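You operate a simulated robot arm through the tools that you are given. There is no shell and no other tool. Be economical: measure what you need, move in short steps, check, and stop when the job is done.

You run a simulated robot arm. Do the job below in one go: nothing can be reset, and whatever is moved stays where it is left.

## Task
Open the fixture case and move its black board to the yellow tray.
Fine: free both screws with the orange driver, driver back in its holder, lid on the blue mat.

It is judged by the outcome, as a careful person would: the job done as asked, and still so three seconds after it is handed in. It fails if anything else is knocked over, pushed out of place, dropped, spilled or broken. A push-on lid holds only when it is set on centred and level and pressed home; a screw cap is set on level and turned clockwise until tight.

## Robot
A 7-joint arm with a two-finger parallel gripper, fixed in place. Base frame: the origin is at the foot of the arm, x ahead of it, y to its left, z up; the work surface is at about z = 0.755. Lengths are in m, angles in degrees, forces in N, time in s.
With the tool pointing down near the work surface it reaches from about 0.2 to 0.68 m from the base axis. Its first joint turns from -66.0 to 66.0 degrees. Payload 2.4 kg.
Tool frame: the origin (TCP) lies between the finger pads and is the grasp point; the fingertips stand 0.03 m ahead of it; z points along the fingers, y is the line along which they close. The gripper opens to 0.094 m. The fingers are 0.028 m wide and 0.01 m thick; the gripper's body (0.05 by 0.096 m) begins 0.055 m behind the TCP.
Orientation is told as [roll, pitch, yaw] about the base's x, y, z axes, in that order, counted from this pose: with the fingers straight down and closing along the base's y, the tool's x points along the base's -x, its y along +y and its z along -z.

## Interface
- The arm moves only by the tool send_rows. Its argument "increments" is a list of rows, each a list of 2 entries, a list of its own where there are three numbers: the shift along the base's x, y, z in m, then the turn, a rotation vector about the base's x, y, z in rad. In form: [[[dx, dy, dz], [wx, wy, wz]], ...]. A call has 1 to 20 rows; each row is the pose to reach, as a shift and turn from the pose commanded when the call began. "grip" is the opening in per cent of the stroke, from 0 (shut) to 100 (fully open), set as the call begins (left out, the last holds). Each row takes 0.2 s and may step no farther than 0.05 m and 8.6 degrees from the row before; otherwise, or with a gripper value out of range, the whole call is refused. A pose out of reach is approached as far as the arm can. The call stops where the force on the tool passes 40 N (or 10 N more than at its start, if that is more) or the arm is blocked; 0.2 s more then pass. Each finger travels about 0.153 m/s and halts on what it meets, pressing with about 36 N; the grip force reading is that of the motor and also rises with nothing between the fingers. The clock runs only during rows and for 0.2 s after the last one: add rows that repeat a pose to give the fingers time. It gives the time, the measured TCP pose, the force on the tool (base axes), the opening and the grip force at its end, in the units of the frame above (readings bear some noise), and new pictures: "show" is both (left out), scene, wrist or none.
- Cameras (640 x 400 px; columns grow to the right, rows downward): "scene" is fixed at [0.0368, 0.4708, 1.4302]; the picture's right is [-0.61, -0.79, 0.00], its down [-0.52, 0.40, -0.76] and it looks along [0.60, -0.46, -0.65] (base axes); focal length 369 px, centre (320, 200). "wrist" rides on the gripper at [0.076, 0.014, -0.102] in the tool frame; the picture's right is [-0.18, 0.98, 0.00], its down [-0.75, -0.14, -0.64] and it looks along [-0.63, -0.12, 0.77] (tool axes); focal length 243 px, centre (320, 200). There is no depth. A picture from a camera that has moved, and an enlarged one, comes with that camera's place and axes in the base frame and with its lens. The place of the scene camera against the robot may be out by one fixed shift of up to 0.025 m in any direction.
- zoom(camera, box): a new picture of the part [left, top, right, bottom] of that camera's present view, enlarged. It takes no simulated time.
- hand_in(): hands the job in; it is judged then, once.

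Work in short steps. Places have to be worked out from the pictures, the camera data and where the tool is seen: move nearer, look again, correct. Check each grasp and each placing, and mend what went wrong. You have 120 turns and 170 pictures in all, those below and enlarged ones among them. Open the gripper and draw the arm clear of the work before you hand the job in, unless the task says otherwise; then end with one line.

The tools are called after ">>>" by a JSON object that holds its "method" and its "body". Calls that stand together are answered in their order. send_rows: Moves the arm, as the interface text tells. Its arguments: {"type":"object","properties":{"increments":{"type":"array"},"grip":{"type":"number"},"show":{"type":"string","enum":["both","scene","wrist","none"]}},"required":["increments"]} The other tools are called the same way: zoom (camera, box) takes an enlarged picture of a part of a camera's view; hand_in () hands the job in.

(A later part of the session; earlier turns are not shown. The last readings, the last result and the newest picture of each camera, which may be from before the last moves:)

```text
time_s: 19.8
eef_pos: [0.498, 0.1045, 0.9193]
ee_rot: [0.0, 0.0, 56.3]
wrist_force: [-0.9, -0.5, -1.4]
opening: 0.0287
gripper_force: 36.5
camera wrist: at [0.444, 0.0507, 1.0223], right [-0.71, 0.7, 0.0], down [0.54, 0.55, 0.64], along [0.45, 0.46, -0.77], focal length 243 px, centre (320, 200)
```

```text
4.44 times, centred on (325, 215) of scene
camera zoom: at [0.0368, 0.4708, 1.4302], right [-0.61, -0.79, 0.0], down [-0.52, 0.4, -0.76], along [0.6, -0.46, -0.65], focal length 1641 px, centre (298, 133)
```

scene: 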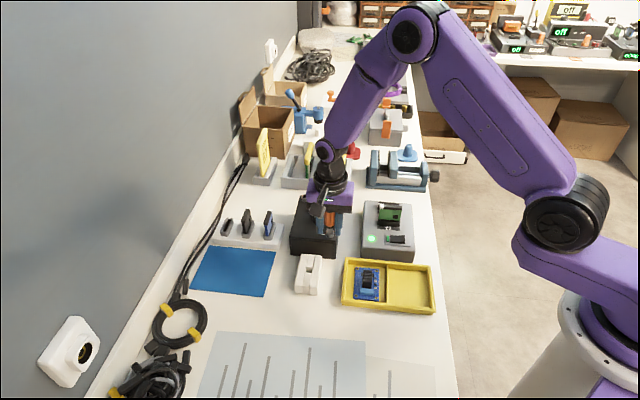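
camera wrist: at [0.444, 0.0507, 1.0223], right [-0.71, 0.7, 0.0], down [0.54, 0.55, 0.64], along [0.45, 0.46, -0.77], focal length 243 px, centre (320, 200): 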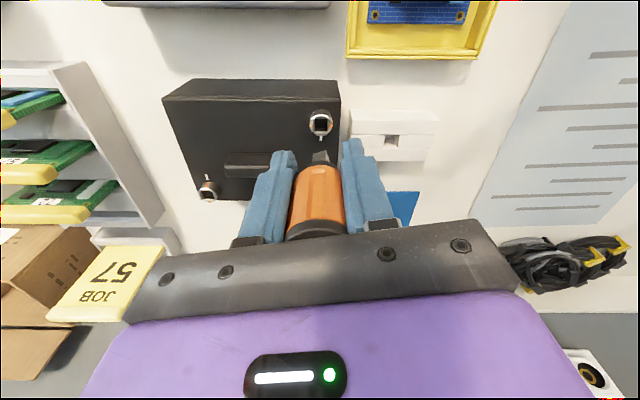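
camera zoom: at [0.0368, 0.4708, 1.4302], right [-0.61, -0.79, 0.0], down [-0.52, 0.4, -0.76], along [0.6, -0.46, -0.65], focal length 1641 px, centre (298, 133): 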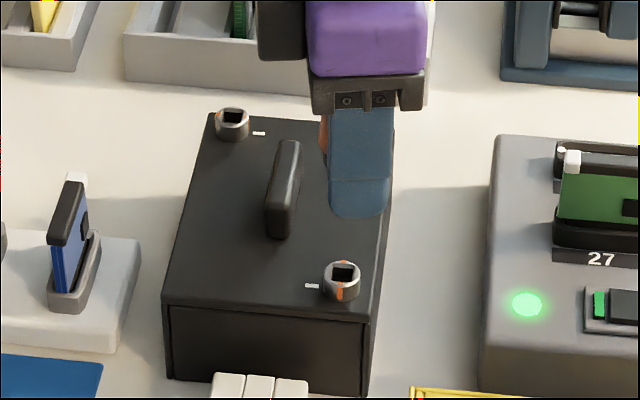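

Screw 1 is released. The driver slid up about 14–20 mm in the grip but looks vertical. Screw 2 is estimated at (0.636,0.0825). I'll go there, turning back to yaw -45°.

>>> {"method": "send_rows", "body": {"increments": [[[0, 0, 0.015], [0, 0, -0.126]], [[0.01, -0.002, 0.02], [0, 0, -0.252]], [[0.02, -0.003, 0.02], [0, 0, -0.379]], [[0.03, -0.005, 0.02], [0, 0, -0.505]], [[0.04, -0.006, 0.02], [0, 0, -0.631]], [[0.05, -0.008, 0.02], [0, 0, -0.758]], [[0.06, -0.01, 0.02], [0, 0, -0.884]], [[0.07, -0.011, 0.02], [0, 0, -1.01]], [[0.08, -0.013, 0.02], [0, 0, -1.137]], [[0.09, -0.015, 0.02], [0, 0, -1.263]], [[0.1, -0.016, 0.02], [0, 0, -1.39]], [[0.11, -0.018, 0.015], [0, 0, -1.516]], [[0.125, -0.02, 0.005], [0, 0, -1.642]], [[0.1365, -0.022, -0.01], [0, 0, -1.768]], [[0.1365, -0.022, -0.01], [0, 0, -1.768]]], "show": "both"}}

>>> {"method": "zoom", "body": {"camera": "scene", "box": [275, 165, 335, 215]}}

>>> {"method": "zoom", "body": {"camera": "wrist", "box": [280, 90, 360, 180]}}

```text
time_s: 23.0
eef_pos: [0.6345, 0.0828, 0.9089]
ee_rot: [0.0, 0.0, -45.2]
wrist_force: [0.1, 0.8, -1.0]
opening: 0.0287
gripper_force: 35.7
camera wrist: at [0.5913, 0.1481, 1.0124], right [0.83, 0.56, 0.0], down [0.43, -0.63, 0.64], along [0.36, -0.53, -0.77], focal length 243 px, centre (320, 200)
```

scene: 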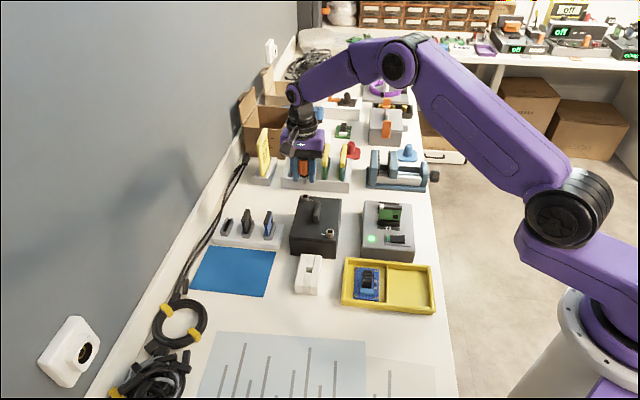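
wrist: 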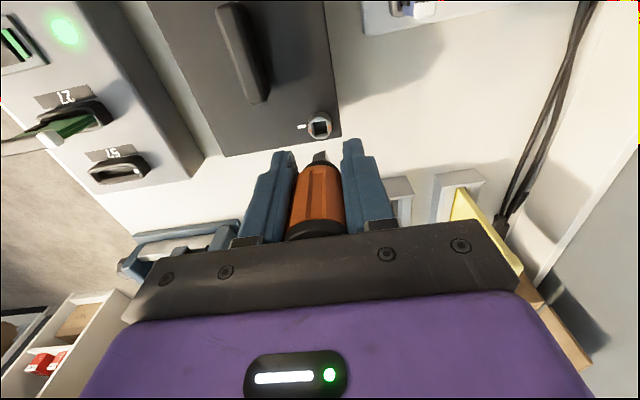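

```text
8.00 times, centred on (305, 190) of scene
camera zoom: at [0.0368, 0.4708, 1.4302], right [-0.61, -0.79, 0.0], down [-0.52, 0.4, -0.76], along [0.6, -0.46, -0.65], focal length 2954 px, centre (440, 280)
```

zoom: 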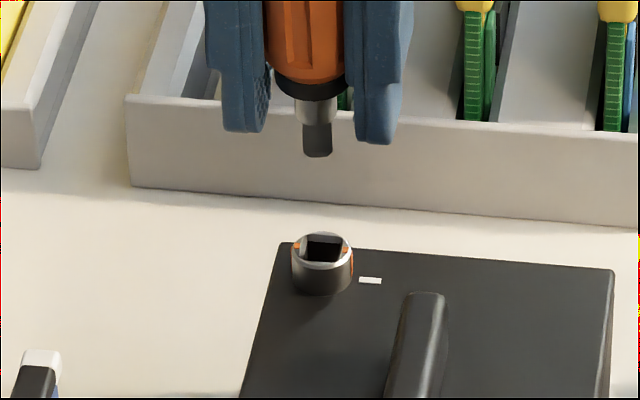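

```text
4.44 times, centred on (320, 135) of wrist
camera zoom: at [0.5913, 0.1481, 1.0124], right [0.83, 0.56, 0.0], down [0.43, -0.63, 0.64], along [0.36, -0.53, -0.77], focal length 1078 px, centre (320, 489)
```

zoom: 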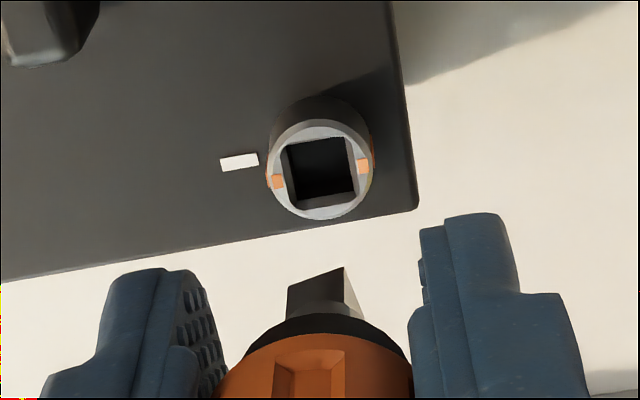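

The tip is about 42 mm above screw 2's socket, ~2.5 mm too far forward, and twisted ~8° CCW. I'll correct, lower to about 10 mm above it and recheck.

>>> {"method": "send_rows", "body": {"increments": [[[-0.0009, 0.0024, 0], [0, 0, -0.07]], [[-0.0009, 0.0024, -0.015], [0, 0, -0.14]], [[-0.0009, 0.0024, -0.03], [0, 0, -0.14]], [[-0.0009, 0.0024, -0.03], [0, 0, -0.14]]], "show": "none"}}

>>> {"method": "zoom", "body": {"camera": "scene", "box": [275, 165, 335, 215]}}

>>> {"method": "zoom", "body": {"camera": "wrist", "box": [280, 90, 360, 180]}}

```text
time_s: 24.0
eef_pos: [0.6349, 0.0869, 0.8795]
ee_rot: [0.0, 0.0, -53.3]
wrist_force: [-0.2, 0.3, 0.2]
opening: 0.0284
gripper_force: 35.9
```

```text
8.00 times, centred on (305, 190) of scene
camera zoom: at [0.0368, 0.4708, 1.4302], right [-0.61, -0.79, 0.0], down [-0.52, 0.4, -0.76], along [0.6, -0.46, -0.65], focal length 2954 px, centre (440, 280)
```

zoom: 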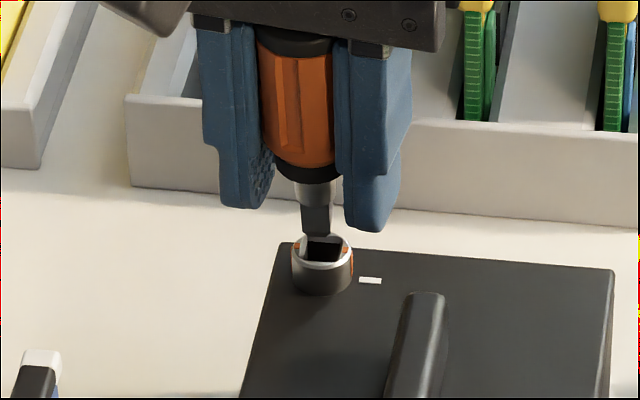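

```text
4.44 times, centred on (320, 135) of wrist
camera zoom: at [0.5999, 0.1558, 0.9819], right [0.9, 0.44, 0.0], down [0.34, -0.69, 0.64], along [0.28, -0.58, -0.77], focal length 1078 px, centre (320, 489)
```

zoom: 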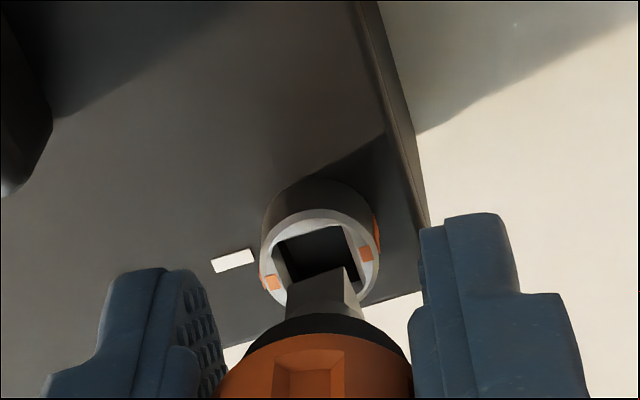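

Nearly aligned: the bit should go about 1 mm toward scene-right and slightly back. I'll correct and lower 5 mm while watching the force.

>>> {"method": "send_rows", "body": {"increments": [[[-0.0012, 0.0002, 0], [0, 0, 0]], [[-0.0012, 0.0002, -0.003], [0, 0, 0]], [[-0.0012, 0.0002, -0.006], [0, 0, 0]]], "show": "none"}}

>>> {"method": "zoom", "body": {"camera": "scene", "box": [285, 180, 325, 210]}}

>>> {"method": "zoom", "body": {"camera": "wrist", "box": [290, 110, 350, 180]}}

```text
time_s: 24.8
eef_pos: [0.6329, 0.0869, 0.8728]
ee_rot: [0.0, 0.1, -53.3]
wrist_force: [0.6, 0.5, -0.8]
opening: 0.0285
gripper_force: 36.0
```

```text
13.33 times, centred on (305, 195) of scene
camera zoom: at [0.0368, 0.4708, 1.4302], right [-0.61, -0.79, 0.0], down [-0.52, 0.4, -0.76], along [0.6, -0.46, -0.65], focal length 4924 px, centre (520, 267)
```

zoom: 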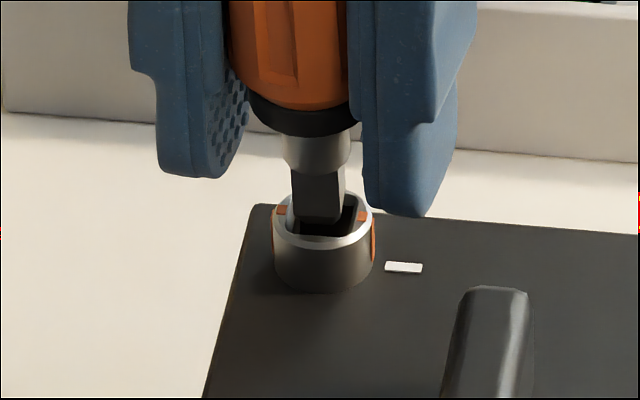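

```text
5.71 times, centred on (320, 145) of wrist
camera zoom: at [0.5987, 0.1561, 0.9757], right [0.9, 0.44, 0.0], down [0.34, -0.69, 0.64], along [0.28, -0.58, -0.77], focal length 1386 px, centre (320, 514)
```

zoom: 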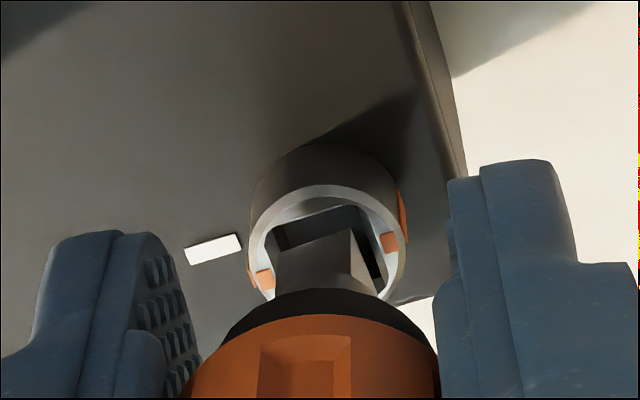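

The bit is centred at the mouth of the socket, so I'll lower into it.

>>> {"method": "send_rows", "body": {"increments": [[[0, 0, -0.003], [0, 0, 0]], [[0, 0, -0.006], [0, 0, 0]], [[0, 0, -0.009], [0, 0, 0]], [[0, 0, -0.012], [0, 0, 0]]], "show": "none"}}

>>> {"method": "zoom", "body": {"camera": "scene", "box": [285, 180, 325, 210]}}

>>> {"method": "zoom", "body": {"camera": "wrist", "box": [290, 110, 350, 180]}}

```text
time_s: 25.8
eef_pos: [0.634, 0.0857, 0.8631]
ee_rot: [0.1, -0.1, -53.1]
wrist_force: [-6.8, -0.4, 23.2]
opening: 0.0285
gripper_force: 36.0
```

```text
13.33 times, centred on (305, 195) of scene
camera zoom: at [0.0361, 0.4707, 1.4303], right [-0.61, -0.79, 0.0], down [-0.52, 0.4, -0.76], along [0.6, -0.46, -0.65], focal length 4924 px, centre (520, 267)
```

zoom: 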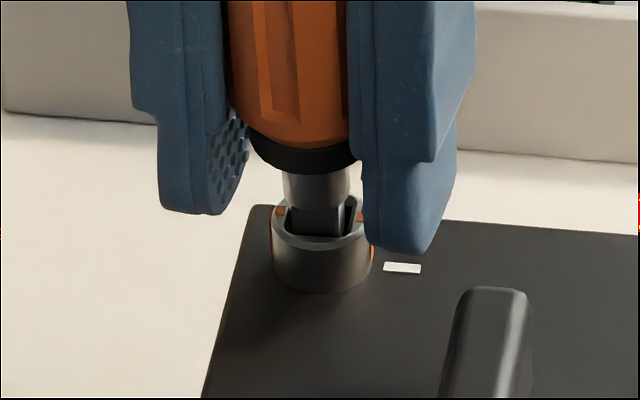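

```text
5.71 times, centred on (320, 145) of wrist
camera zoom: at [0.5986, 0.1557, 0.9661], right [0.9, 0.44, 0.0], down [0.34, -0.69, 0.64], along [0.29, -0.58, -0.77], focal length 1386 px, centre (320, 514)
```

zoom: 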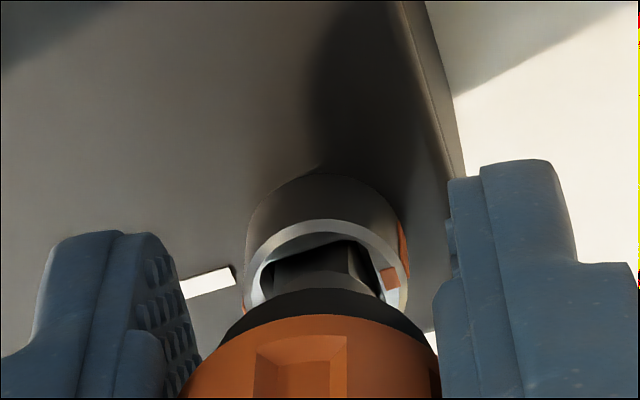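

Fully inserted. I'll ease 1.5 mm and turn counter-clockwise about the socket axis, 45° first.

>>> {"method": "send_rows", "body": {"increments": [[[-0.0007, 0, 0.0015], [0, 0, 0]], [[-0.0012, -0.0004, 0.0015], [0, 0, 0.131]], [[-0.0017, -0.0007, 0.0015], [0, 0, 0.262]], [[-0.0022, -0.0012, 0.0015], [0, 0, 0.393]], [[-0.0026, -0.0017, 0.0015], [0, 0, 0.524]], [[-0.003, -0.0023, 0.0015], [0, 0, 0.654]], [[-0.0032, -0.0029, 0.0015], [0, 0, 0.785]], [[-0.0032, -0.0029, 0.0015], [0, 0, 0.785]]], "show": "none"}}

>>> {"method": "zoom", "body": {"camera": "wrist", "box": [290, 110, 350, 180]}}

```text
time_s: 27.6
eef_pos: [0.6313, 0.0819, 0.8634]
ee_rot: [0.0, -0.1, -8.1]
wrist_force: [12.5, -5.7, 13.1]
opening: 0.0284
gripper_force: 35.7
```

```text
5.71 times, centred on (320, 145) of wrist
camera zoom: at [0.5563, 0.1079, 0.9659], right [0.32, 0.95, 0.0], down [0.72, -0.25, 0.64], along [0.61, -0.21, -0.76], focal length 1386 px, centre (320, 514)
```

zoom: 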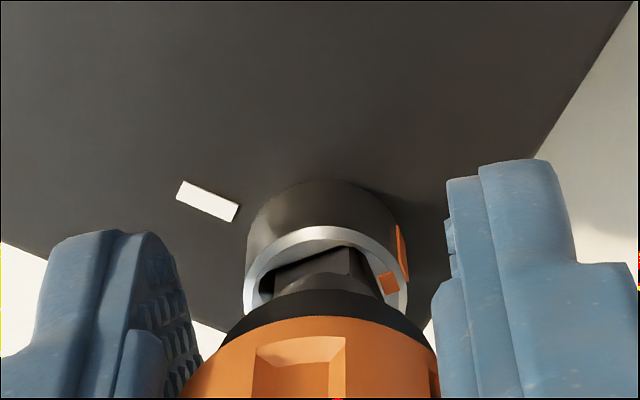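

The screw is turning with the tool. I'll relieve the lateral load and continue another 60°.

>>> {"method": "send_rows", "body": {"increments": [[[0.0014, -0.0008, 0], [0, 0, 0.131]], [[0.0012, -0.0018, 0], [0, 0, 0.262]], [[0.0012, -0.0025, 0], [0, 0, 0.393]], [[0.0013, -0.0031, 0], [0, 0, 0.524]], [[0.0014, -0.0037, 0], [0, 0, 0.654]], [[0.0017, -0.0043, 0], [0, 0, 0.785]], [[0.0021, -0.0049, 0], [0, 0, 0.916]], [[0.0025, -0.0054, 0], [0, 0, 1.047]], [[0.0025, -0.0054, 0], [0, 0, 1.047]]], "show": "none"}}

>>> {"method": "zoom", "body": {"camera": "wrist", "box": [290, 110, 350, 180]}}

>>> {"method": "zoom", "body": {"camera": "scene", "box": [275, 165, 345, 220]}}

```text
time_s: 29.6
eef_pos: [0.6329, 0.0781, 0.8638]
ee_rot: [0.0, 0.0, 51.9]
wrist_force: [7.4, -4.3, 7.1]
opening: 0.0284
gripper_force: 35.9
```

```text
5.71 times, centred on (320, 145) of wrist
camera zoom: at [0.5734, 0.0272, 0.9656], right [-0.66, 0.75, 0.0], down [0.58, 0.51, 0.64], along [0.48, 0.42, -0.77], focal length 1386 px, centre (320, 514)
```

zoom: 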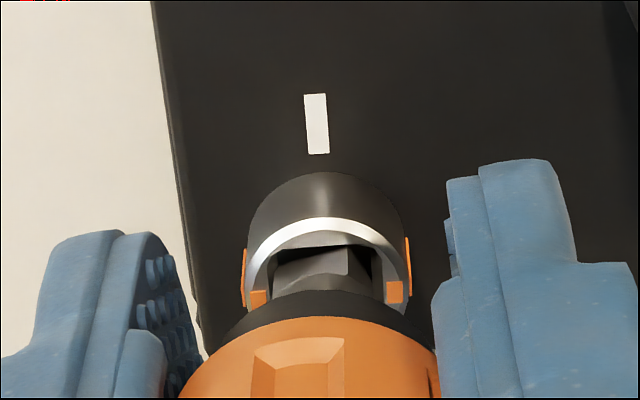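

```text
7.27 times, centred on (310, 192) of scene
camera zoom: at [0.0368, 0.4707, 1.4303], right [-0.61, -0.79, 0.0], down [-0.52, 0.4, -0.76], along [0.6, -0.46, -0.65], focal length 2686 px, centre (393, 254)
```

zoom: 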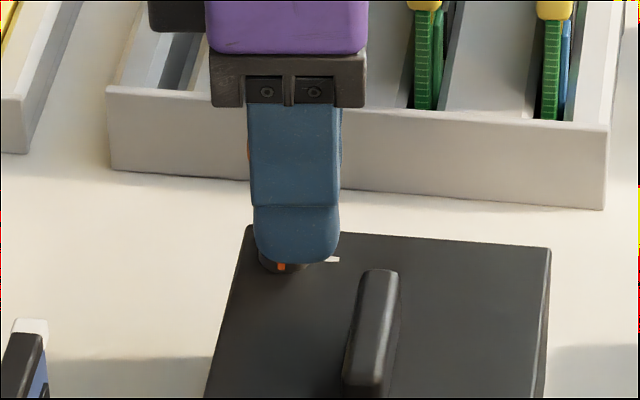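

The tabs are about 90° from the mark. I'll turn 8° more to make sure it's at the stop, then lift out.

>>> {"method": "send_rows", "body": {"increments": [[[0.0008, -0.0004, 0], [0, 0, 0.1]], [[0.001, -0.0006, 0], [0, 0, 0.15]], [[0.001, -0.0006, 0], [0, 0, 0.12]], [[0.001, -0.0006, 0.006], [0, 0, 0.1]], [[0.001, -0.0006, 0.02], [0, 0, 0.1]], [[0.001, -0.0006, 0.045], [0, 0, 0.1]], [[0.001, -0.0006, 0.065], [0, 0, 0.1]]], "show": "both"}}

>>> {"method": "zoom", "body": {"camera": "wrist", "box": [260, 60, 380, 230]}}

>>> {"method": "zoom", "body": {"camera": "scene", "box": [275, 165, 365, 250]}}

```text
time_s: 31.2
eef_pos: [0.6326, 0.077, 0.9293]
ee_rot: [0.1, 0.1, 57.6]
wrist_force: [0.1, 0.0, -0.4]
opening: 0.0285
gripper_force: 36.1
camera wrist: at [0.5793, 0.0207, 1.0311], right [-0.73, 0.68, 0.0], down [0.52, 0.56, 0.64], along [0.44, 0.47, -0.77], focal length 243 px, centre (320, 200)
```

scene: 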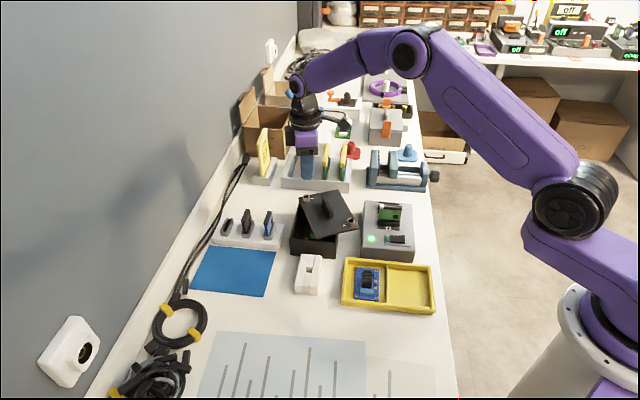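
wrist: 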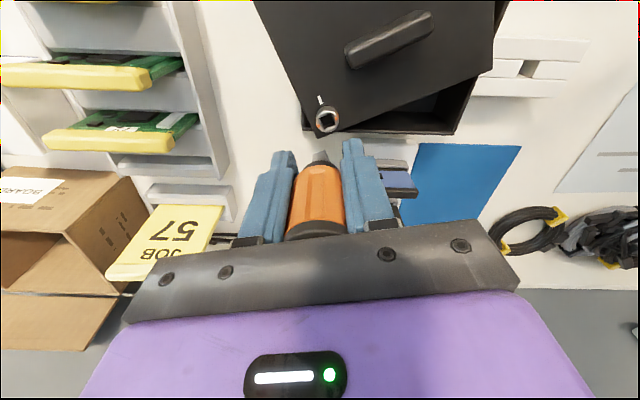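

```text
2.35 times, centred on (320, 145) of wrist
camera zoom: at [0.5793, 0.0207, 1.0311], right [-0.73, 0.68, 0.0], down [0.52, 0.56, 0.64], along [0.44, 0.47, -0.77], focal length 571 px, centre (320, 329)
```

zoom: 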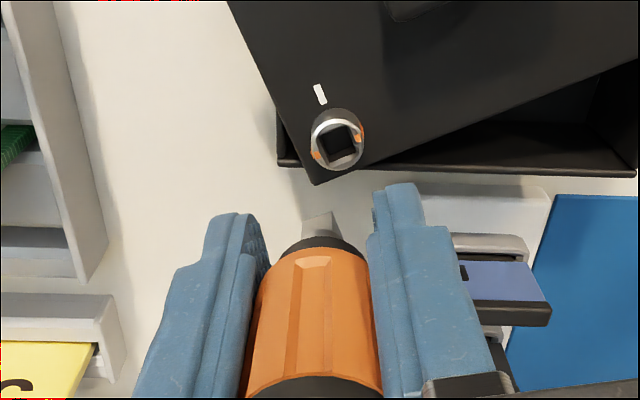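

```text
4.71 times, centred on (320, 208) of scene
camera zoom: at [0.0368, 0.4708, 1.4302], right [-0.61, -0.79, 0.0], down [-0.52, 0.4, -0.76], along [0.6, -0.46, -0.65], focal length 1738 px, centre (320, 165)
```

zoom: 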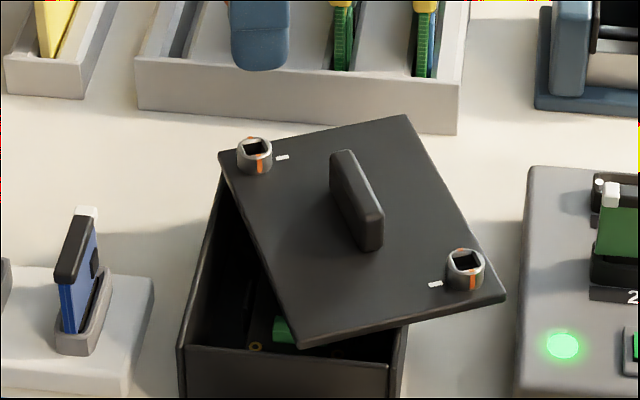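

Both screws are freed. The lid came loose and swivelled on the case, but it still rests on it. The driver goes back first: I'll move over the holder (hole ≈(0.471,0.193)), rotating back so the bit aligns.

>>> {"method": "send_rows", "body": {"increments": [[[-0.005, 0.004, 0.02], [0, 0, -0.1287]], [[-0.016, 0.012, 0.025], [0, 0, -0.2573]], [[-0.028, 0.02, 0.025], [0, 0, -0.386]], [[-0.04, 0.029, 0.025], [0, 0, -0.5147]], [[-0.052, 0.038, 0.025], [0, 0, -0.6433]], [[-0.064, 0.047, 0.025], [0, 0, -0.772]], [[-0.076, 0.056, 0.025], [0, 0, -0.9]], [[-0.088, 0.064, 0.025], [0, 0, -1.029]], [[-0.1, 0.073, 0.025], [0, 0, -1.158]], [[-0.112, 0.082, 0.025], [0, 0, -1.287]], [[-0.124, 0.091, 0.02], [0, 0, -1.4153]], [[-0.136, 0.1, 0.01], [0, 0, -1.544]], [[-0.148, 0.109, 0], [0, 0, -1.6727]], [[-0.158, 0.116, -0.015], [0, 0, -1.8013]], [[-0.1658, 0.1216, -0.03], [0, 0, -1.93]], [[-0.1658, 0.1216, -0.04], [0, 0, -1.93]], [[-0.1658, 0.1216, -0.04], [0, 0, -1.93]]], "show": "both"}}

>>> {"method": "zoom", "body": {"camera": "wrist", "box": [270, 60, 370, 190]}}

>>> {"method": "zoom", "body": {"camera": "scene", "box": [280, 230, 340, 300]}}

```text
time_s: 34.8
eef_pos: [0.4691, 0.1994, 0.8873]
ee_rot: [-0.1, 0.0, -53.0]
wrist_force: [0.8, 1.0, -0.8]
opening: 0.0285
gripper_force: 36.0
camera wrist: at [0.4327, 0.2687, 0.9902], right [0.9, 0.44, 0.0], down [0.34, -0.69, 0.64], along [0.28, -0.58, -0.77], focal length 243 px, centre (320, 200)
```

scene: 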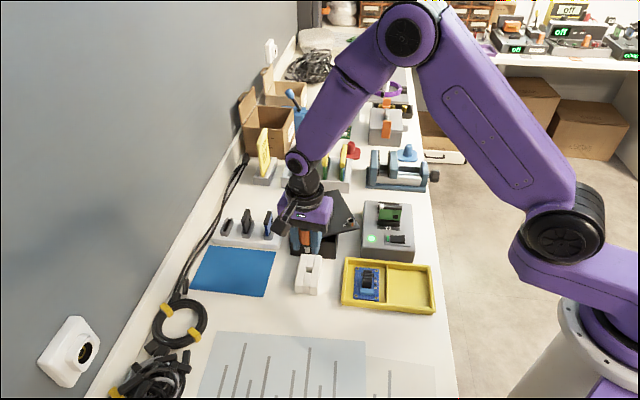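
wrist: 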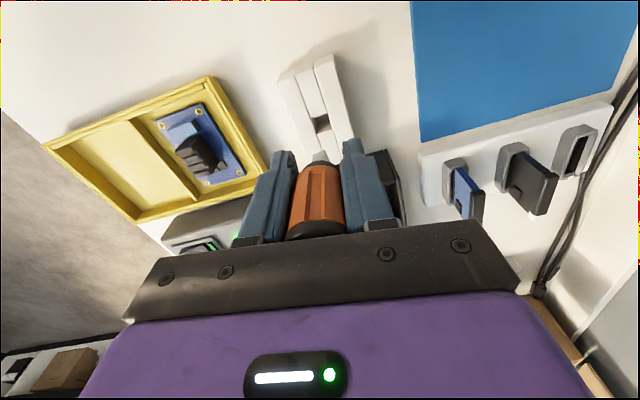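

```text
3.08 times, centred on (320, 125) of wrist
camera zoom: at [0.4327, 0.2687, 0.9902], right [0.9, 0.44, 0.0], down [0.34, -0.69, 0.64], along [0.28, -0.58, -0.77], focal length 746 px, centre (320, 431)
```

zoom: 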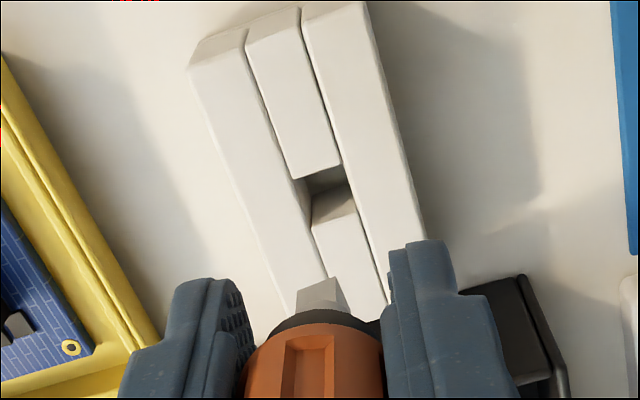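

```text
5.71 times, centred on (310, 265) of scene
camera zoom: at [0.0368, 0.4708, 1.4302], right [-0.61, -0.79, 0.0], down [-0.52, 0.4, -0.76], along [0.6, -0.46, -0.65], focal length 2110 px, centre (377, -171)
```

zoom: 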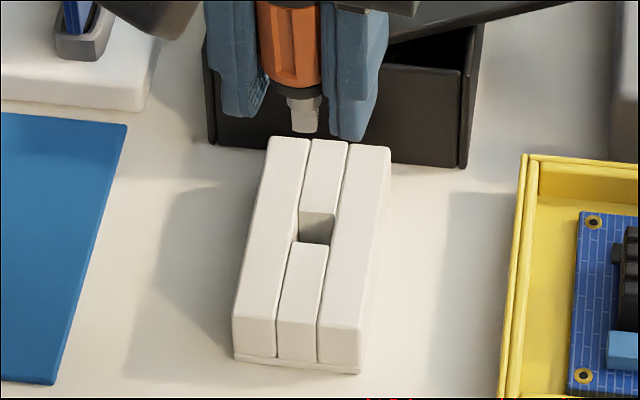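

The tip is close to being over the hole. I'll shift back slightly, lower 33 mm and recheck.

>>> {"method": "send_rows", "body": {"increments": [[[-0.0009, 0.0016, -0.012], [0, 0, 0]], [[-0.0009, 0.0016, -0.024], [0, 0, 0]], [[-0.0009, 0.0016, -0.033], [0, 0, 0]], [[-0.0009, 0.0016, -0.033], [0, 0, 0]]], "show": "none"}}

>>> {"method": "zoom", "body": {"camera": "wrist", "box": [280, 90, 360, 180]}}

>>> {"method": "zoom", "body": {"camera": "scene", "box": [285, 240, 335, 290]}}

```text
time_s: 35.8
eef_pos: [0.4672, 0.1994, 0.8543]
ee_rot: [0.0, 0.0, -53.1]
wrist_force: [0.0, 0.2, -0.4]
opening: 0.0283
gripper_force: 36.2
```

```text
4.44 times, centred on (320, 135) of wrist
camera zoom: at [0.4313, 0.2701, 0.9577], right [0.9, 0.44, 0.0], down [0.34, -0.69, 0.64], along [0.28, -0.58, -0.77], focal length 1078 px, centre (320, 489)
```

zoom: 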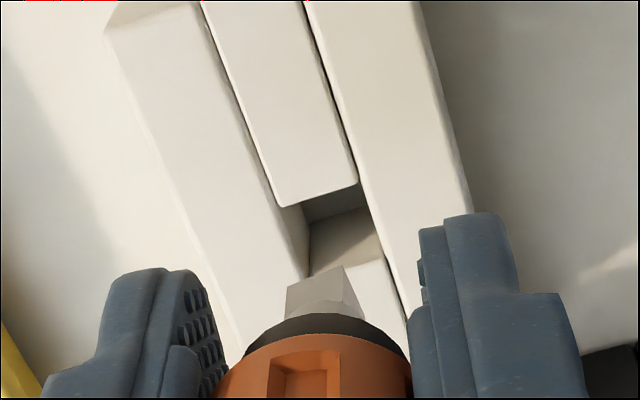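

```text
8.00 times, centred on (310, 265) of scene
camera zoom: at [0.0368, 0.4708, 1.4302], right [-0.61, -0.79, 0.0], down [-0.52, 0.4, -0.76], along [0.6, -0.46, -0.65], focal length 2954 px, centre (400, -320)
```

zoom: 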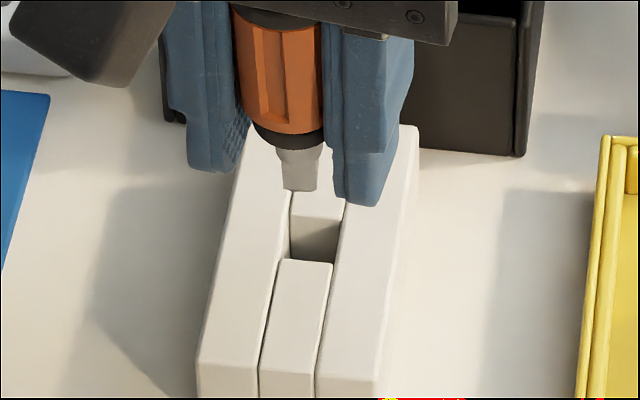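

The two views disagree by a few mm, so I'll take a compromise shift of about 3 mm forward, lower slightly and recheck with the tip near the opening.

>>> {"method": "send_rows", "body": {"increments": [[[0.0013, -0.0027, -0.005], [0, 0, 0]], [[0.0013, -0.0027, -0.012], [0, 0, 0]], [[0.0013, -0.0027, -0.015], [0, 0, 0]]], "show": "none"}}

>>> {"method": "zoom", "body": {"camera": "wrist", "box": [280, 100, 360, 190]}}

>>> {"method": "zoom", "body": {"camera": "scene", "box": [285, 240, 335, 290]}}

```text
time_s: 36.6
eef_pos: [0.4678, 0.1982, 0.8421]
ee_rot: [0.0, 0.0, -53.1]
wrist_force: [-0.4, 0.3, -0.1]
opening: 0.0286
gripper_force: 36.1
```

```text
4.44 times, centred on (320, 145) of wrist
camera zoom: at [0.4329, 0.2676, 0.9429], right [0.9, 0.44, 0.0], down [0.34, -0.69, 0.64], along [0.29, -0.58, -0.77], focal length 1078 px, centre (320, 444)
```

zoom: 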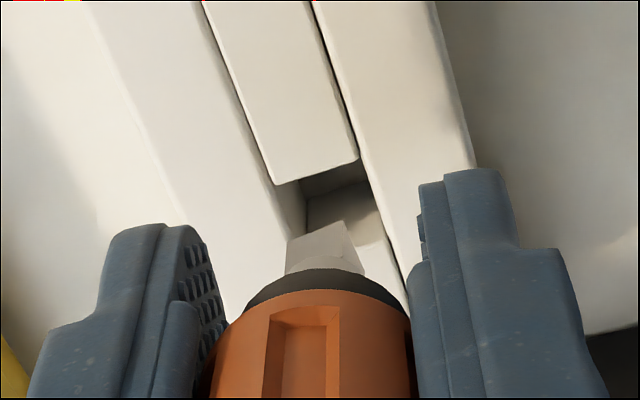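

```text
8.00 times, centred on (310, 265) of scene
camera zoom: at [0.0368, 0.4708, 1.4302], right [-0.61, -0.79, 0.0], down [-0.52, 0.4, -0.76], along [0.6, -0.46, -0.65], focal length 2954 px, centre (400, -320)
```

zoom: 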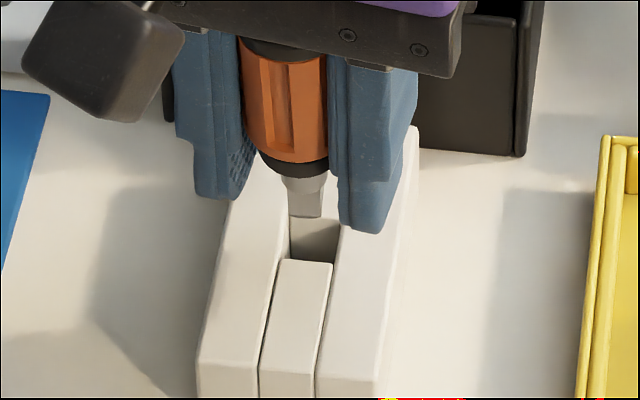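

The evidence suggests the tip is still about 3 mm short of centre; the hole is ~14 mm wide and the bit 8 mm. I'll move 3 mm forward and lower slowly.

>>> {"method": "send_rows", "body": {"increments": [[[0.0015, -0.0024, 0], [0, 0, 0]], [[0.0015, -0.0024, -0.005], [0, 0, 0]], [[0.0015, -0.0024, -0.01], [0, 0, 0]], [[0.0015, -0.0024, -0.015], [0, 0, 0]]], "show": "none"}}

>>> {"method": "zoom", "body": {"camera": "wrist", "box": [280, 100, 360, 190]}}

>>> {"method": "zoom", "body": {"camera": "scene", "box": [285, 240, 335, 290]}}

```text
time_s: 37.6
eef_pos: [0.4684, 0.1953, 0.8244]
ee_rot: [0.0, 0.0, -53.0]
wrist_force: [-0.1, -0.1, 0.1]
opening: 0.0284
gripper_force: 36.1
```

```text
4.44 times, centred on (320, 145) of wrist
camera zoom: at [0.434, 0.2651, 0.9275], right [0.9, 0.44, 0.0], down [0.34, -0.69, 0.64], along [0.28, -0.58, -0.77], focal length 1078 px, centre (320, 444)
```

zoom: 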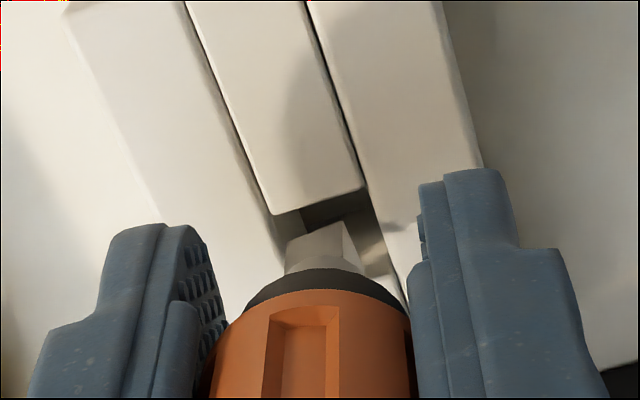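

```text
8.00 times, centred on (310, 265) of scene
camera zoom: at [0.0368, 0.4708, 1.4302], right [-0.61, -0.79, 0.0], down [-0.52, 0.4, -0.76], along [0.6, -0.46, -0.65], focal length 2954 px, centre (400, -320)
```

zoom: 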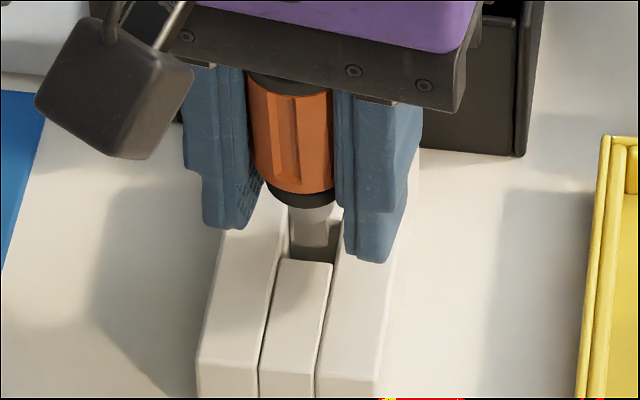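

The bit is entering the hole with no force. I'll lower 7 mm more, so the fingertips sit just above the holder.

>>> {"method": "send_rows", "body": {"increments": [[[0.0005, -0.0004, -0.004], [0, 0, 0]], [[0.0005, -0.0004, -0.007], [0, 0, 0]], [[0.0005, -0.0004, -0.007], [0, 0, 0]]], "show": "none"}}

>>> {"method": "zoom", "body": {"camera": "wrist", "box": [280, 100, 360, 190]}}

>>> {"method": "zoom", "body": {"camera": "scene", "box": [285, 240, 335, 290]}}

```text
time_s: 38.4
eef_pos: [0.4704, 0.196, 0.817]
ee_rot: [-0.1, 0.0, -53.0]
wrist_force: [-0.1, 0.0, -0.6]
opening: 0.0286
gripper_force: 35.9
```

```text
4.44 times, centred on (320, 145) of wrist
camera zoom: at [0.4349, 0.2649, 0.9206], right [0.9, 0.44, 0.0], down [0.34, -0.69, 0.64], along [0.29, -0.58, -0.77], focal length 1078 px, centre (320, 444)
```

zoom: 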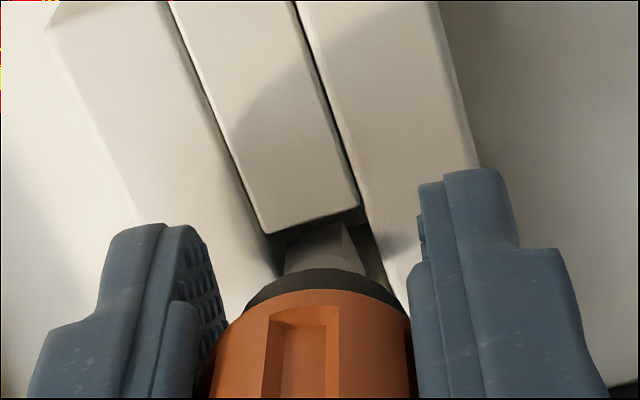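

```text
8.00 times, centred on (310, 265) of scene
camera zoom: at [0.0368, 0.4708, 1.4302], right [-0.61, -0.79, 0.0], down [-0.52, 0.4, -0.76], along [0.6, -0.46, -0.65], focal length 2954 px, centre (400, -320)
```

zoom: 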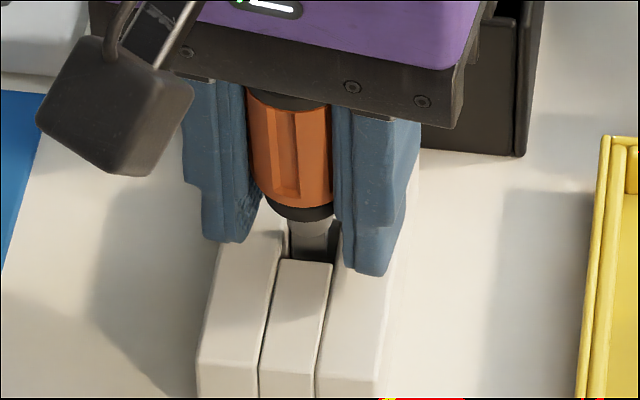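

The bit is well in. I'll lower another 5 mm, watching for contact.

>>> {"method": "send_rows", "body": {"increments": [[[0, 0, -0.002], [0, 0, 0]], [[0, 0, -0.004], [0, 0, 0]], [[0, 0, -0.006], [0, 0, 0]]], "show": "none"}}

>>> {"method": "zoom", "body": {"camera": "scene", "box": [285, 240, 335, 290]}}

```text
time_s: 39.2
eef_pos: [0.4697, 0.1958, 0.8124]
ee_rot: [-0.1, 0.0, -53.0]
wrist_force: [0.1, 0.6, -1.3]
opening: 0.0285
gripper_force: 36.3
```

```text
8.00 times, centred on (310, 265) of scene
camera zoom: at [0.0368, 0.4708, 1.4302], right [-0.61, -0.79, 0.0], down [-0.52, 0.4, -0.76], along [0.6, -0.46, -0.65], focal length 2954 px, centre (400, -320)
```

zoom: 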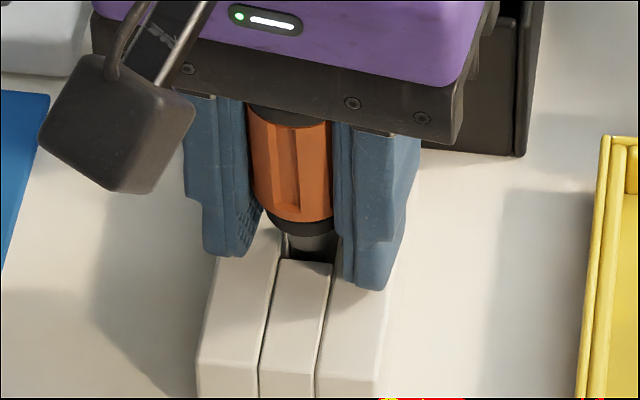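

About 3 mm remain by comparison with the original seating, so I'll lower 3 mm.

>>> {"method": "send_rows", "body": {"increments": [[[0, 0, -0.0015], [0, 0, 0]], [[0, 0, -0.003], [0, 0, 0]], [[0, 0, -0.004], [0, 0, 0]]], "show": "none"}}

>>> {"method": "zoom", "body": {"camera": "scene", "box": [285, 240, 335, 290]}}

```text
time_s: 40.2
eef_pos: [0.4709, 0.1949, 0.8111]
ee_rot: [-0.2, 0.1, -53.0]
wrist_force: [-5.1, -2.5, 8.4]
opening: 0.0286
gripper_force: 36.0
stopped in row 3: the force on the tool passed its limit (the readings are from after the stop); the commanded pose is now the measured one
```

```text
8.00 times, centred on (310, 265) of scene
camera zoom: at [0.0365, 0.4707, 1.4302], right [-0.61, -0.79, 0.0], down [-0.52, 0.4, -0.76], along [0.6, -0.46, -0.65], focal length 2954 px, centre (400, -320)
```

zoom: 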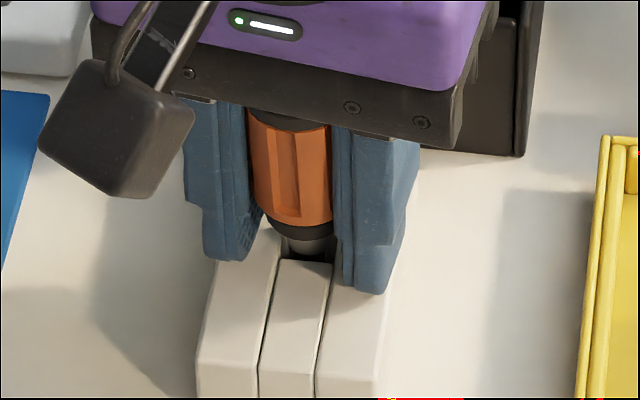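

The fingers touched the holder top. I'll rise 1 mm and open partly so the driver settles.

>>> {"method": "send_rows", "body": {"increments": [[[0, 0, 0.001], [0, 0, 0]], [[0, 0, 0.001], [0, 0, 0]]], "grip": 60, "show": "none"}}

>>> {"method": "zoom", "body": {"camera": "scene", "box": [285, 240, 335, 290]}}

>>> {"method": "zoom", "body": {"camera": "wrist", "box": [260, 100, 380, 240]}}

```text
time_s: 40.5
eef_pos: [0.4642, 0.1907, 0.8115]
ee_rot: [-1.3, 0.3, -53.2]
wrist_force: [-16.5, -10.0, 29.8]
opening: 0.0449
gripper_force: 0.1
stopped in row 1: the force on the tool passed its limit (the readings are from after the stop); the commanded pose is now the measured one
```

```text
8.00 times, centred on (310, 265) of scene
camera zoom: at [0.0359, 0.4704, 1.4304], right [-0.61, -0.79, 0.0], down [-0.52, 0.4, -0.76], along [0.6, -0.46, -0.65], focal length 2954 px, centre (400, -320)
```

zoom: 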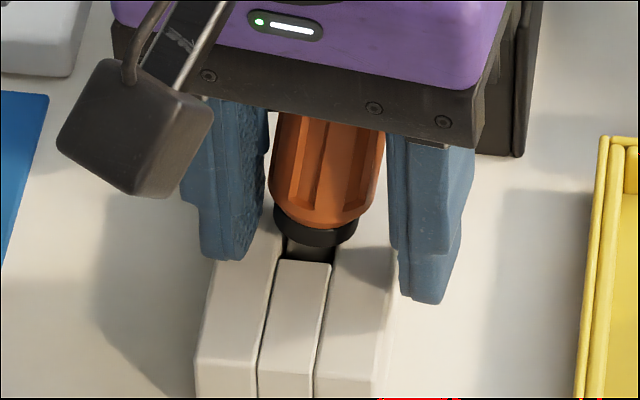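

```text
2.86 times, centred on (320, 170) of wrist
camera zoom: at [0.4316, 0.2613, 0.9133], right [0.9, 0.44, -0.02], down [0.35, -0.68, 0.64], along [0.27, -0.58, -0.77], focal length 693 px, centre (320, 286)
```

zoom: 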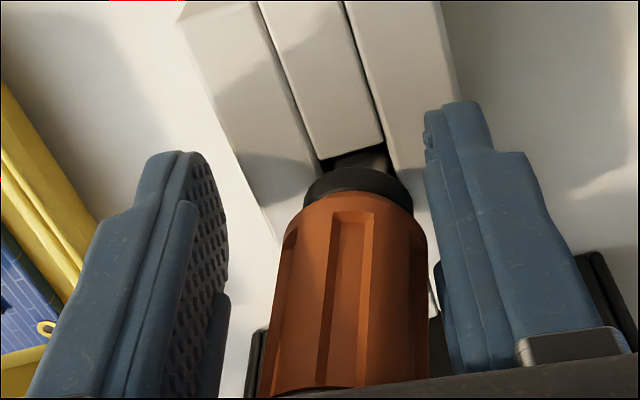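

A fingertip is pressing on the holder, so I'll raise straight up a little to free it.

>>> {"method": "send_rows", "body": {"increments": [[[0, 0, 0.004], [0, 0, 0]], [[0, 0, 0.008], [0, 0, 0]], [[0, 0, 0.008], [0, 0, 0]]], "show": "none"}}

>>> {"method": "zoom", "body": {"camera": "scene", "box": [280, 230, 340, 300]}}

>>> {"method": "zoom", "body": {"camera": "wrist", "box": [240, 60, 400, 240]}}

```text
time_s: 41.3
eef_pos: [0.4668, 0.1925, 0.8177]
ee_rot: [-0.9, 0.1, -53.1]
wrist_force: [-0.2, 0.4, 0.1]
opening: 0.0564
gripper_force: 0.1
```

```text
5.71 times, centred on (310, 265) of scene
camera zoom: at [0.0368, 0.4708, 1.4302], right [-0.61, -0.79, 0.0], down [-0.52, 0.4, -0.76], along [0.6, -0.46, -0.65], focal length 2110 px, centre (377, -171)
```

zoom: 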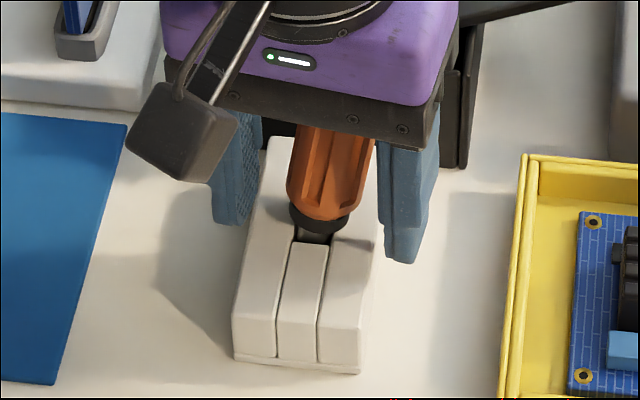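

```text
2.22 times, centred on (320, 150) of wrist
camera zoom: at [0.4333, 0.2627, 0.9205], right [0.9, 0.44, -0.02], down [0.35, -0.68, 0.64], along [0.27, -0.58, -0.77], focal length 539 px, centre (320, 311)
```

zoom: 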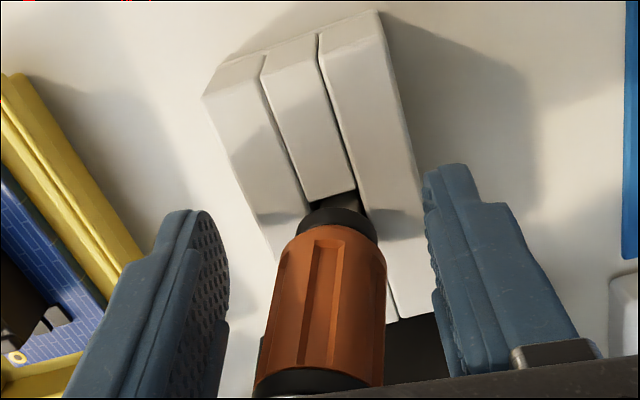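

The driver is in its holder but leaning slightly. I'll open fully, raise clear, fix the small tool roll and look.

>>> {"method": "send_rows", "body": {"increments": [[[0, 0, 0], [0, 0, 0]], [[0, 0, 0.005], [0, 0, 0]], [[0, 0, 0.03], [0.0, 0, 0]], [[0, 0, 0.06], [0.008, 0, 0]], [[0, 0, 0.09], [0.0155, 0, 0]], [[0, 0, 0.09], [0.0155, 0, 0]]], "grip": 100, "show": "both"}}

>>> {"method": "zoom", "body": {"camera": "scene", "box": [280, 230, 340, 300]}}

>>> {"method": "zoom", "body": {"camera": "wrist", "box": [260, 60, 380, 190]}}

```text
time_s: 42.7
eef_pos: [0.4655, 0.1919, 0.9076]
ee_rot: [-0.4, 0.9, -53.1]
wrist_force: [0.6, 0.5, 0.2]
opening: 0.0938
gripper_force: 0.1
camera wrist: at [0.4328, 0.2607, 1.0117], right [0.9, 0.44, -0.01], down [0.35, -0.69, 0.63], along [0.27, -0.57, -0.78], focal length 243 px, centre (320, 200)
```

scene: 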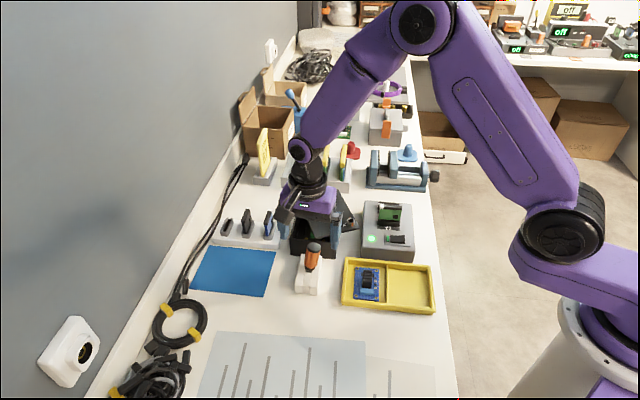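
wrist: 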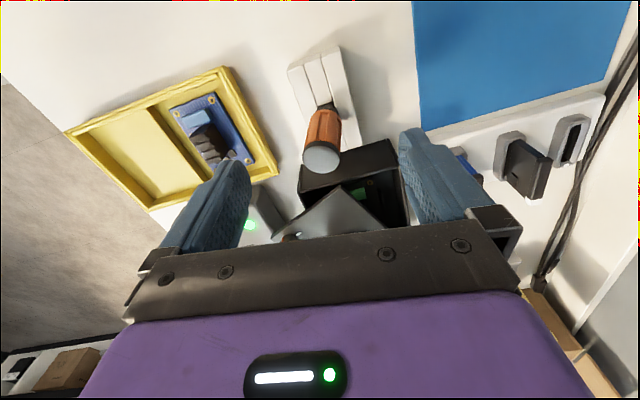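

```text
5.71 times, centred on (310, 265) of scene
camera zoom: at [0.0368, 0.4708, 1.4302], right [-0.61, -0.79, 0.0], down [-0.52, 0.4, -0.76], along [0.6, -0.46, -0.65], focal length 2110 px, centre (377, -171)
```

zoom: 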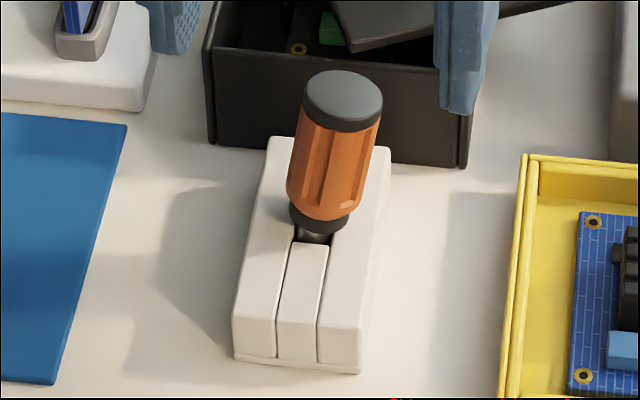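

```text
3.08 times, centred on (320, 125) of wrist
camera zoom: at [0.4328, 0.2607, 1.0117], right [0.9, 0.44, -0.01], down [0.35, -0.69, 0.63], along [0.27, -0.57, -0.78], focal length 746 px, centre (320, 431)
```

zoom: 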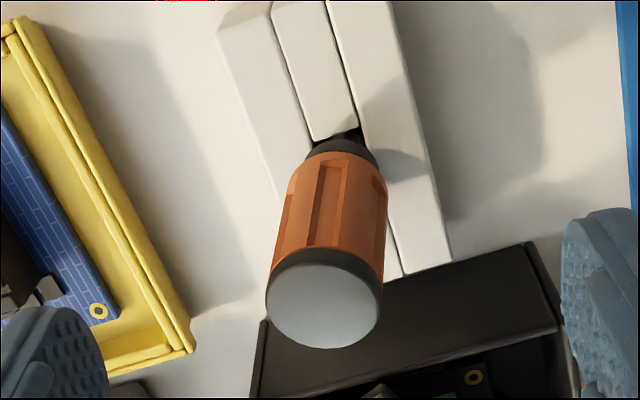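

The driver leans about 13° toward -y and isn't fully seated (~5 mm high). First I'll level the tool at height, then yaw to 0 so the fingers close along the lean and straighten it.

>>> {"method": "send_rows", "body": {"increments": [[[0, 0, 0.01], [-0.0083, -0.015, 0]], [[0, 0, 0.01], [-0.0083, -0.015, 0]]], "show": "none"}}

>>> {"method": "send_rows", "body": {"increments": [[[0, 0, 0], [0, 0, 0.132]], [[0, 0, 0], [0, 0, 0.264]], [[0.001, 0, 0], [0, 0, 0.396]], [[0.002, 0, 0], [0, 0, 0.528]], [[0.003, 0, 0], [0, 0, 0.66]], [[0.004, 0, 0], [0, 0, 0.793]], [[0.006, 0, 0], [0, 0, 0.925]], [[0.006, -0.004, -0.01], [0, 0, 0.925]]], "show": "wrist"}}

```text
time_s: 43.3
eef_pos: [0.4663, 0.1922, 0.9184]
ee_rot: [0.0, -0.1, -53.1]
wrist_force: [-0.6, 0.8, -0.5]
opening: 0.094
gripper_force: 0.0
```

```text
time_s: 45.1
eef_pos: [0.4725, 0.1881, 0.9083]
ee_rot: [0.0, 0.1, 0.0]
wrist_force: [-0.1, 0.1, -0.1]
opening: 0.0938
gripper_force: 0.0
camera wrist: at [0.3957, 0.2025, 1.0103], right [0.18, 0.98, 0.0], down [0.75, -0.14, 0.64], along [0.63, -0.12, -0.77], focal length 243 px, centre (320, 200)
```

wrist: 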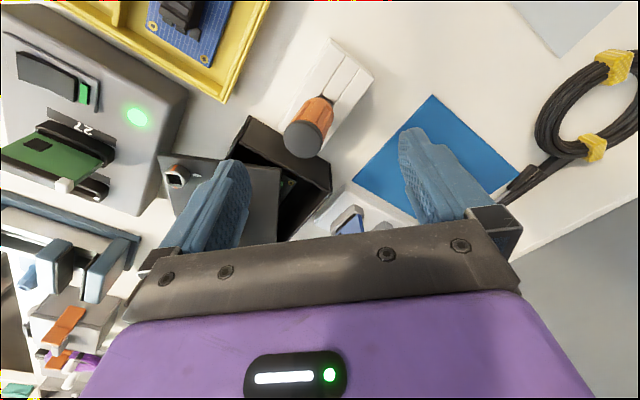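

The cap sits ~12 mm to -y of the finger centre, so the fingers clear it. I'll descend to regrasp height and check.

>>> {"method": "send_rows", "body": {"increments": [[[-0.001, 0.003, -0.03], [0, 0, 0]], [[-0.001, 0.003, -0.06], [0, 0, 0]], [[-0.001, 0.003, -0.08], [0, 0, 0]], [[-0.001, 0.003, -0.08], [0, 0, 0]]], "show": "wrist"}}

>>> {"method": "zoom", "body": {"camera": "scene", "box": [270, 210, 350, 300]}}

```text
time_s: 46.1
eef_pos: [0.4713, 0.1899, 0.828]
ee_rot: [0.0, 0.0, -0.1]
wrist_force: [-0.1, -1.1, 0.4]
opening: 0.0941
gripper_force: 0.2
camera wrist: at [0.3942, 0.2049, 0.9305], right [0.19, 0.98, 0.0], down [0.75, -0.14, 0.64], along [0.63, -0.12, -0.77], focal length 243 px, centre (320, 200)
```

wrist: 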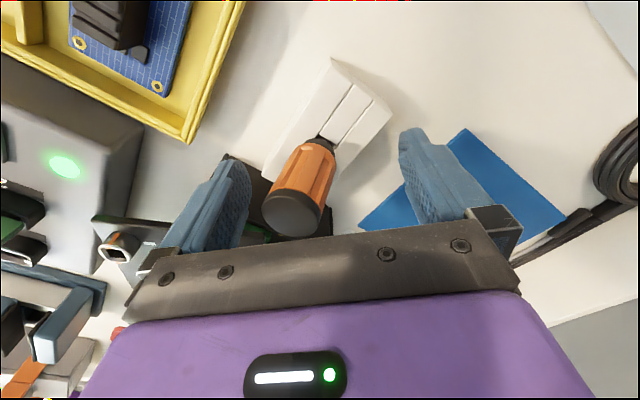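

```text
4.44 times, centred on (310, 255) of scene
camera zoom: at [0.0368, 0.4708, 1.4302], right [-0.61, -0.79, 0.0], down [-0.52, 0.4, -0.76], along [0.6, -0.46, -0.65], focal length 1641 px, centre (364, -44)
```

zoom: 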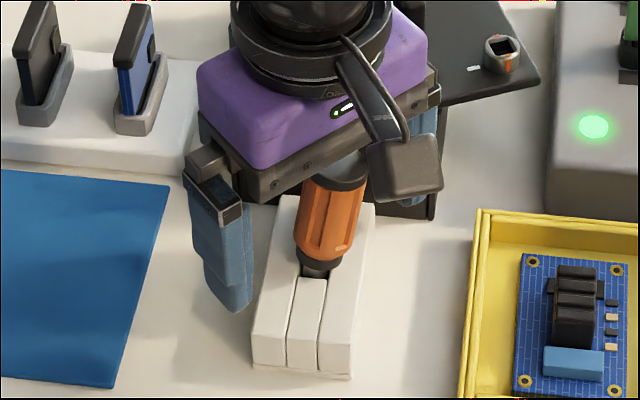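

I'll centre the fingers on the mid-handle (y≈0.186) so gripping straightens it gently, then close.

>>> {"method": "send_rows", "body": {"increments": [[[0, -0.004, 0], [0, 0, 0]], [[0, -0.004, 0], [0, 0, 0]], [[0, -0.004, 0], [0, 0, 0]]], "grip": 25, "show": "wrist"}}

```text
time_s: 46.9
eef_pos: [0.4708, 0.189, 0.829]
ee_rot: [0.2, 0.0, 0.1]
wrist_force: [0.7, 15.8, -3.9]
opening: 0.0281
gripper_force: 35.6
camera wrist: at [0.3941, 0.2031, 0.9307], right [0.18, 0.98, 0.0], down [0.75, -0.14, 0.64], along [0.63, -0.12, -0.77], focal length 243 px, centre (320, 200)
```

wrist: 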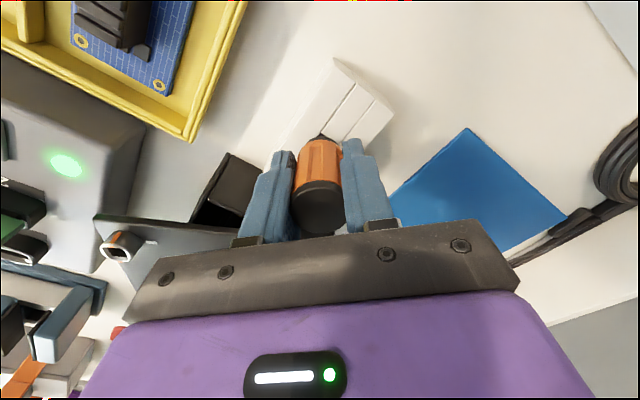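

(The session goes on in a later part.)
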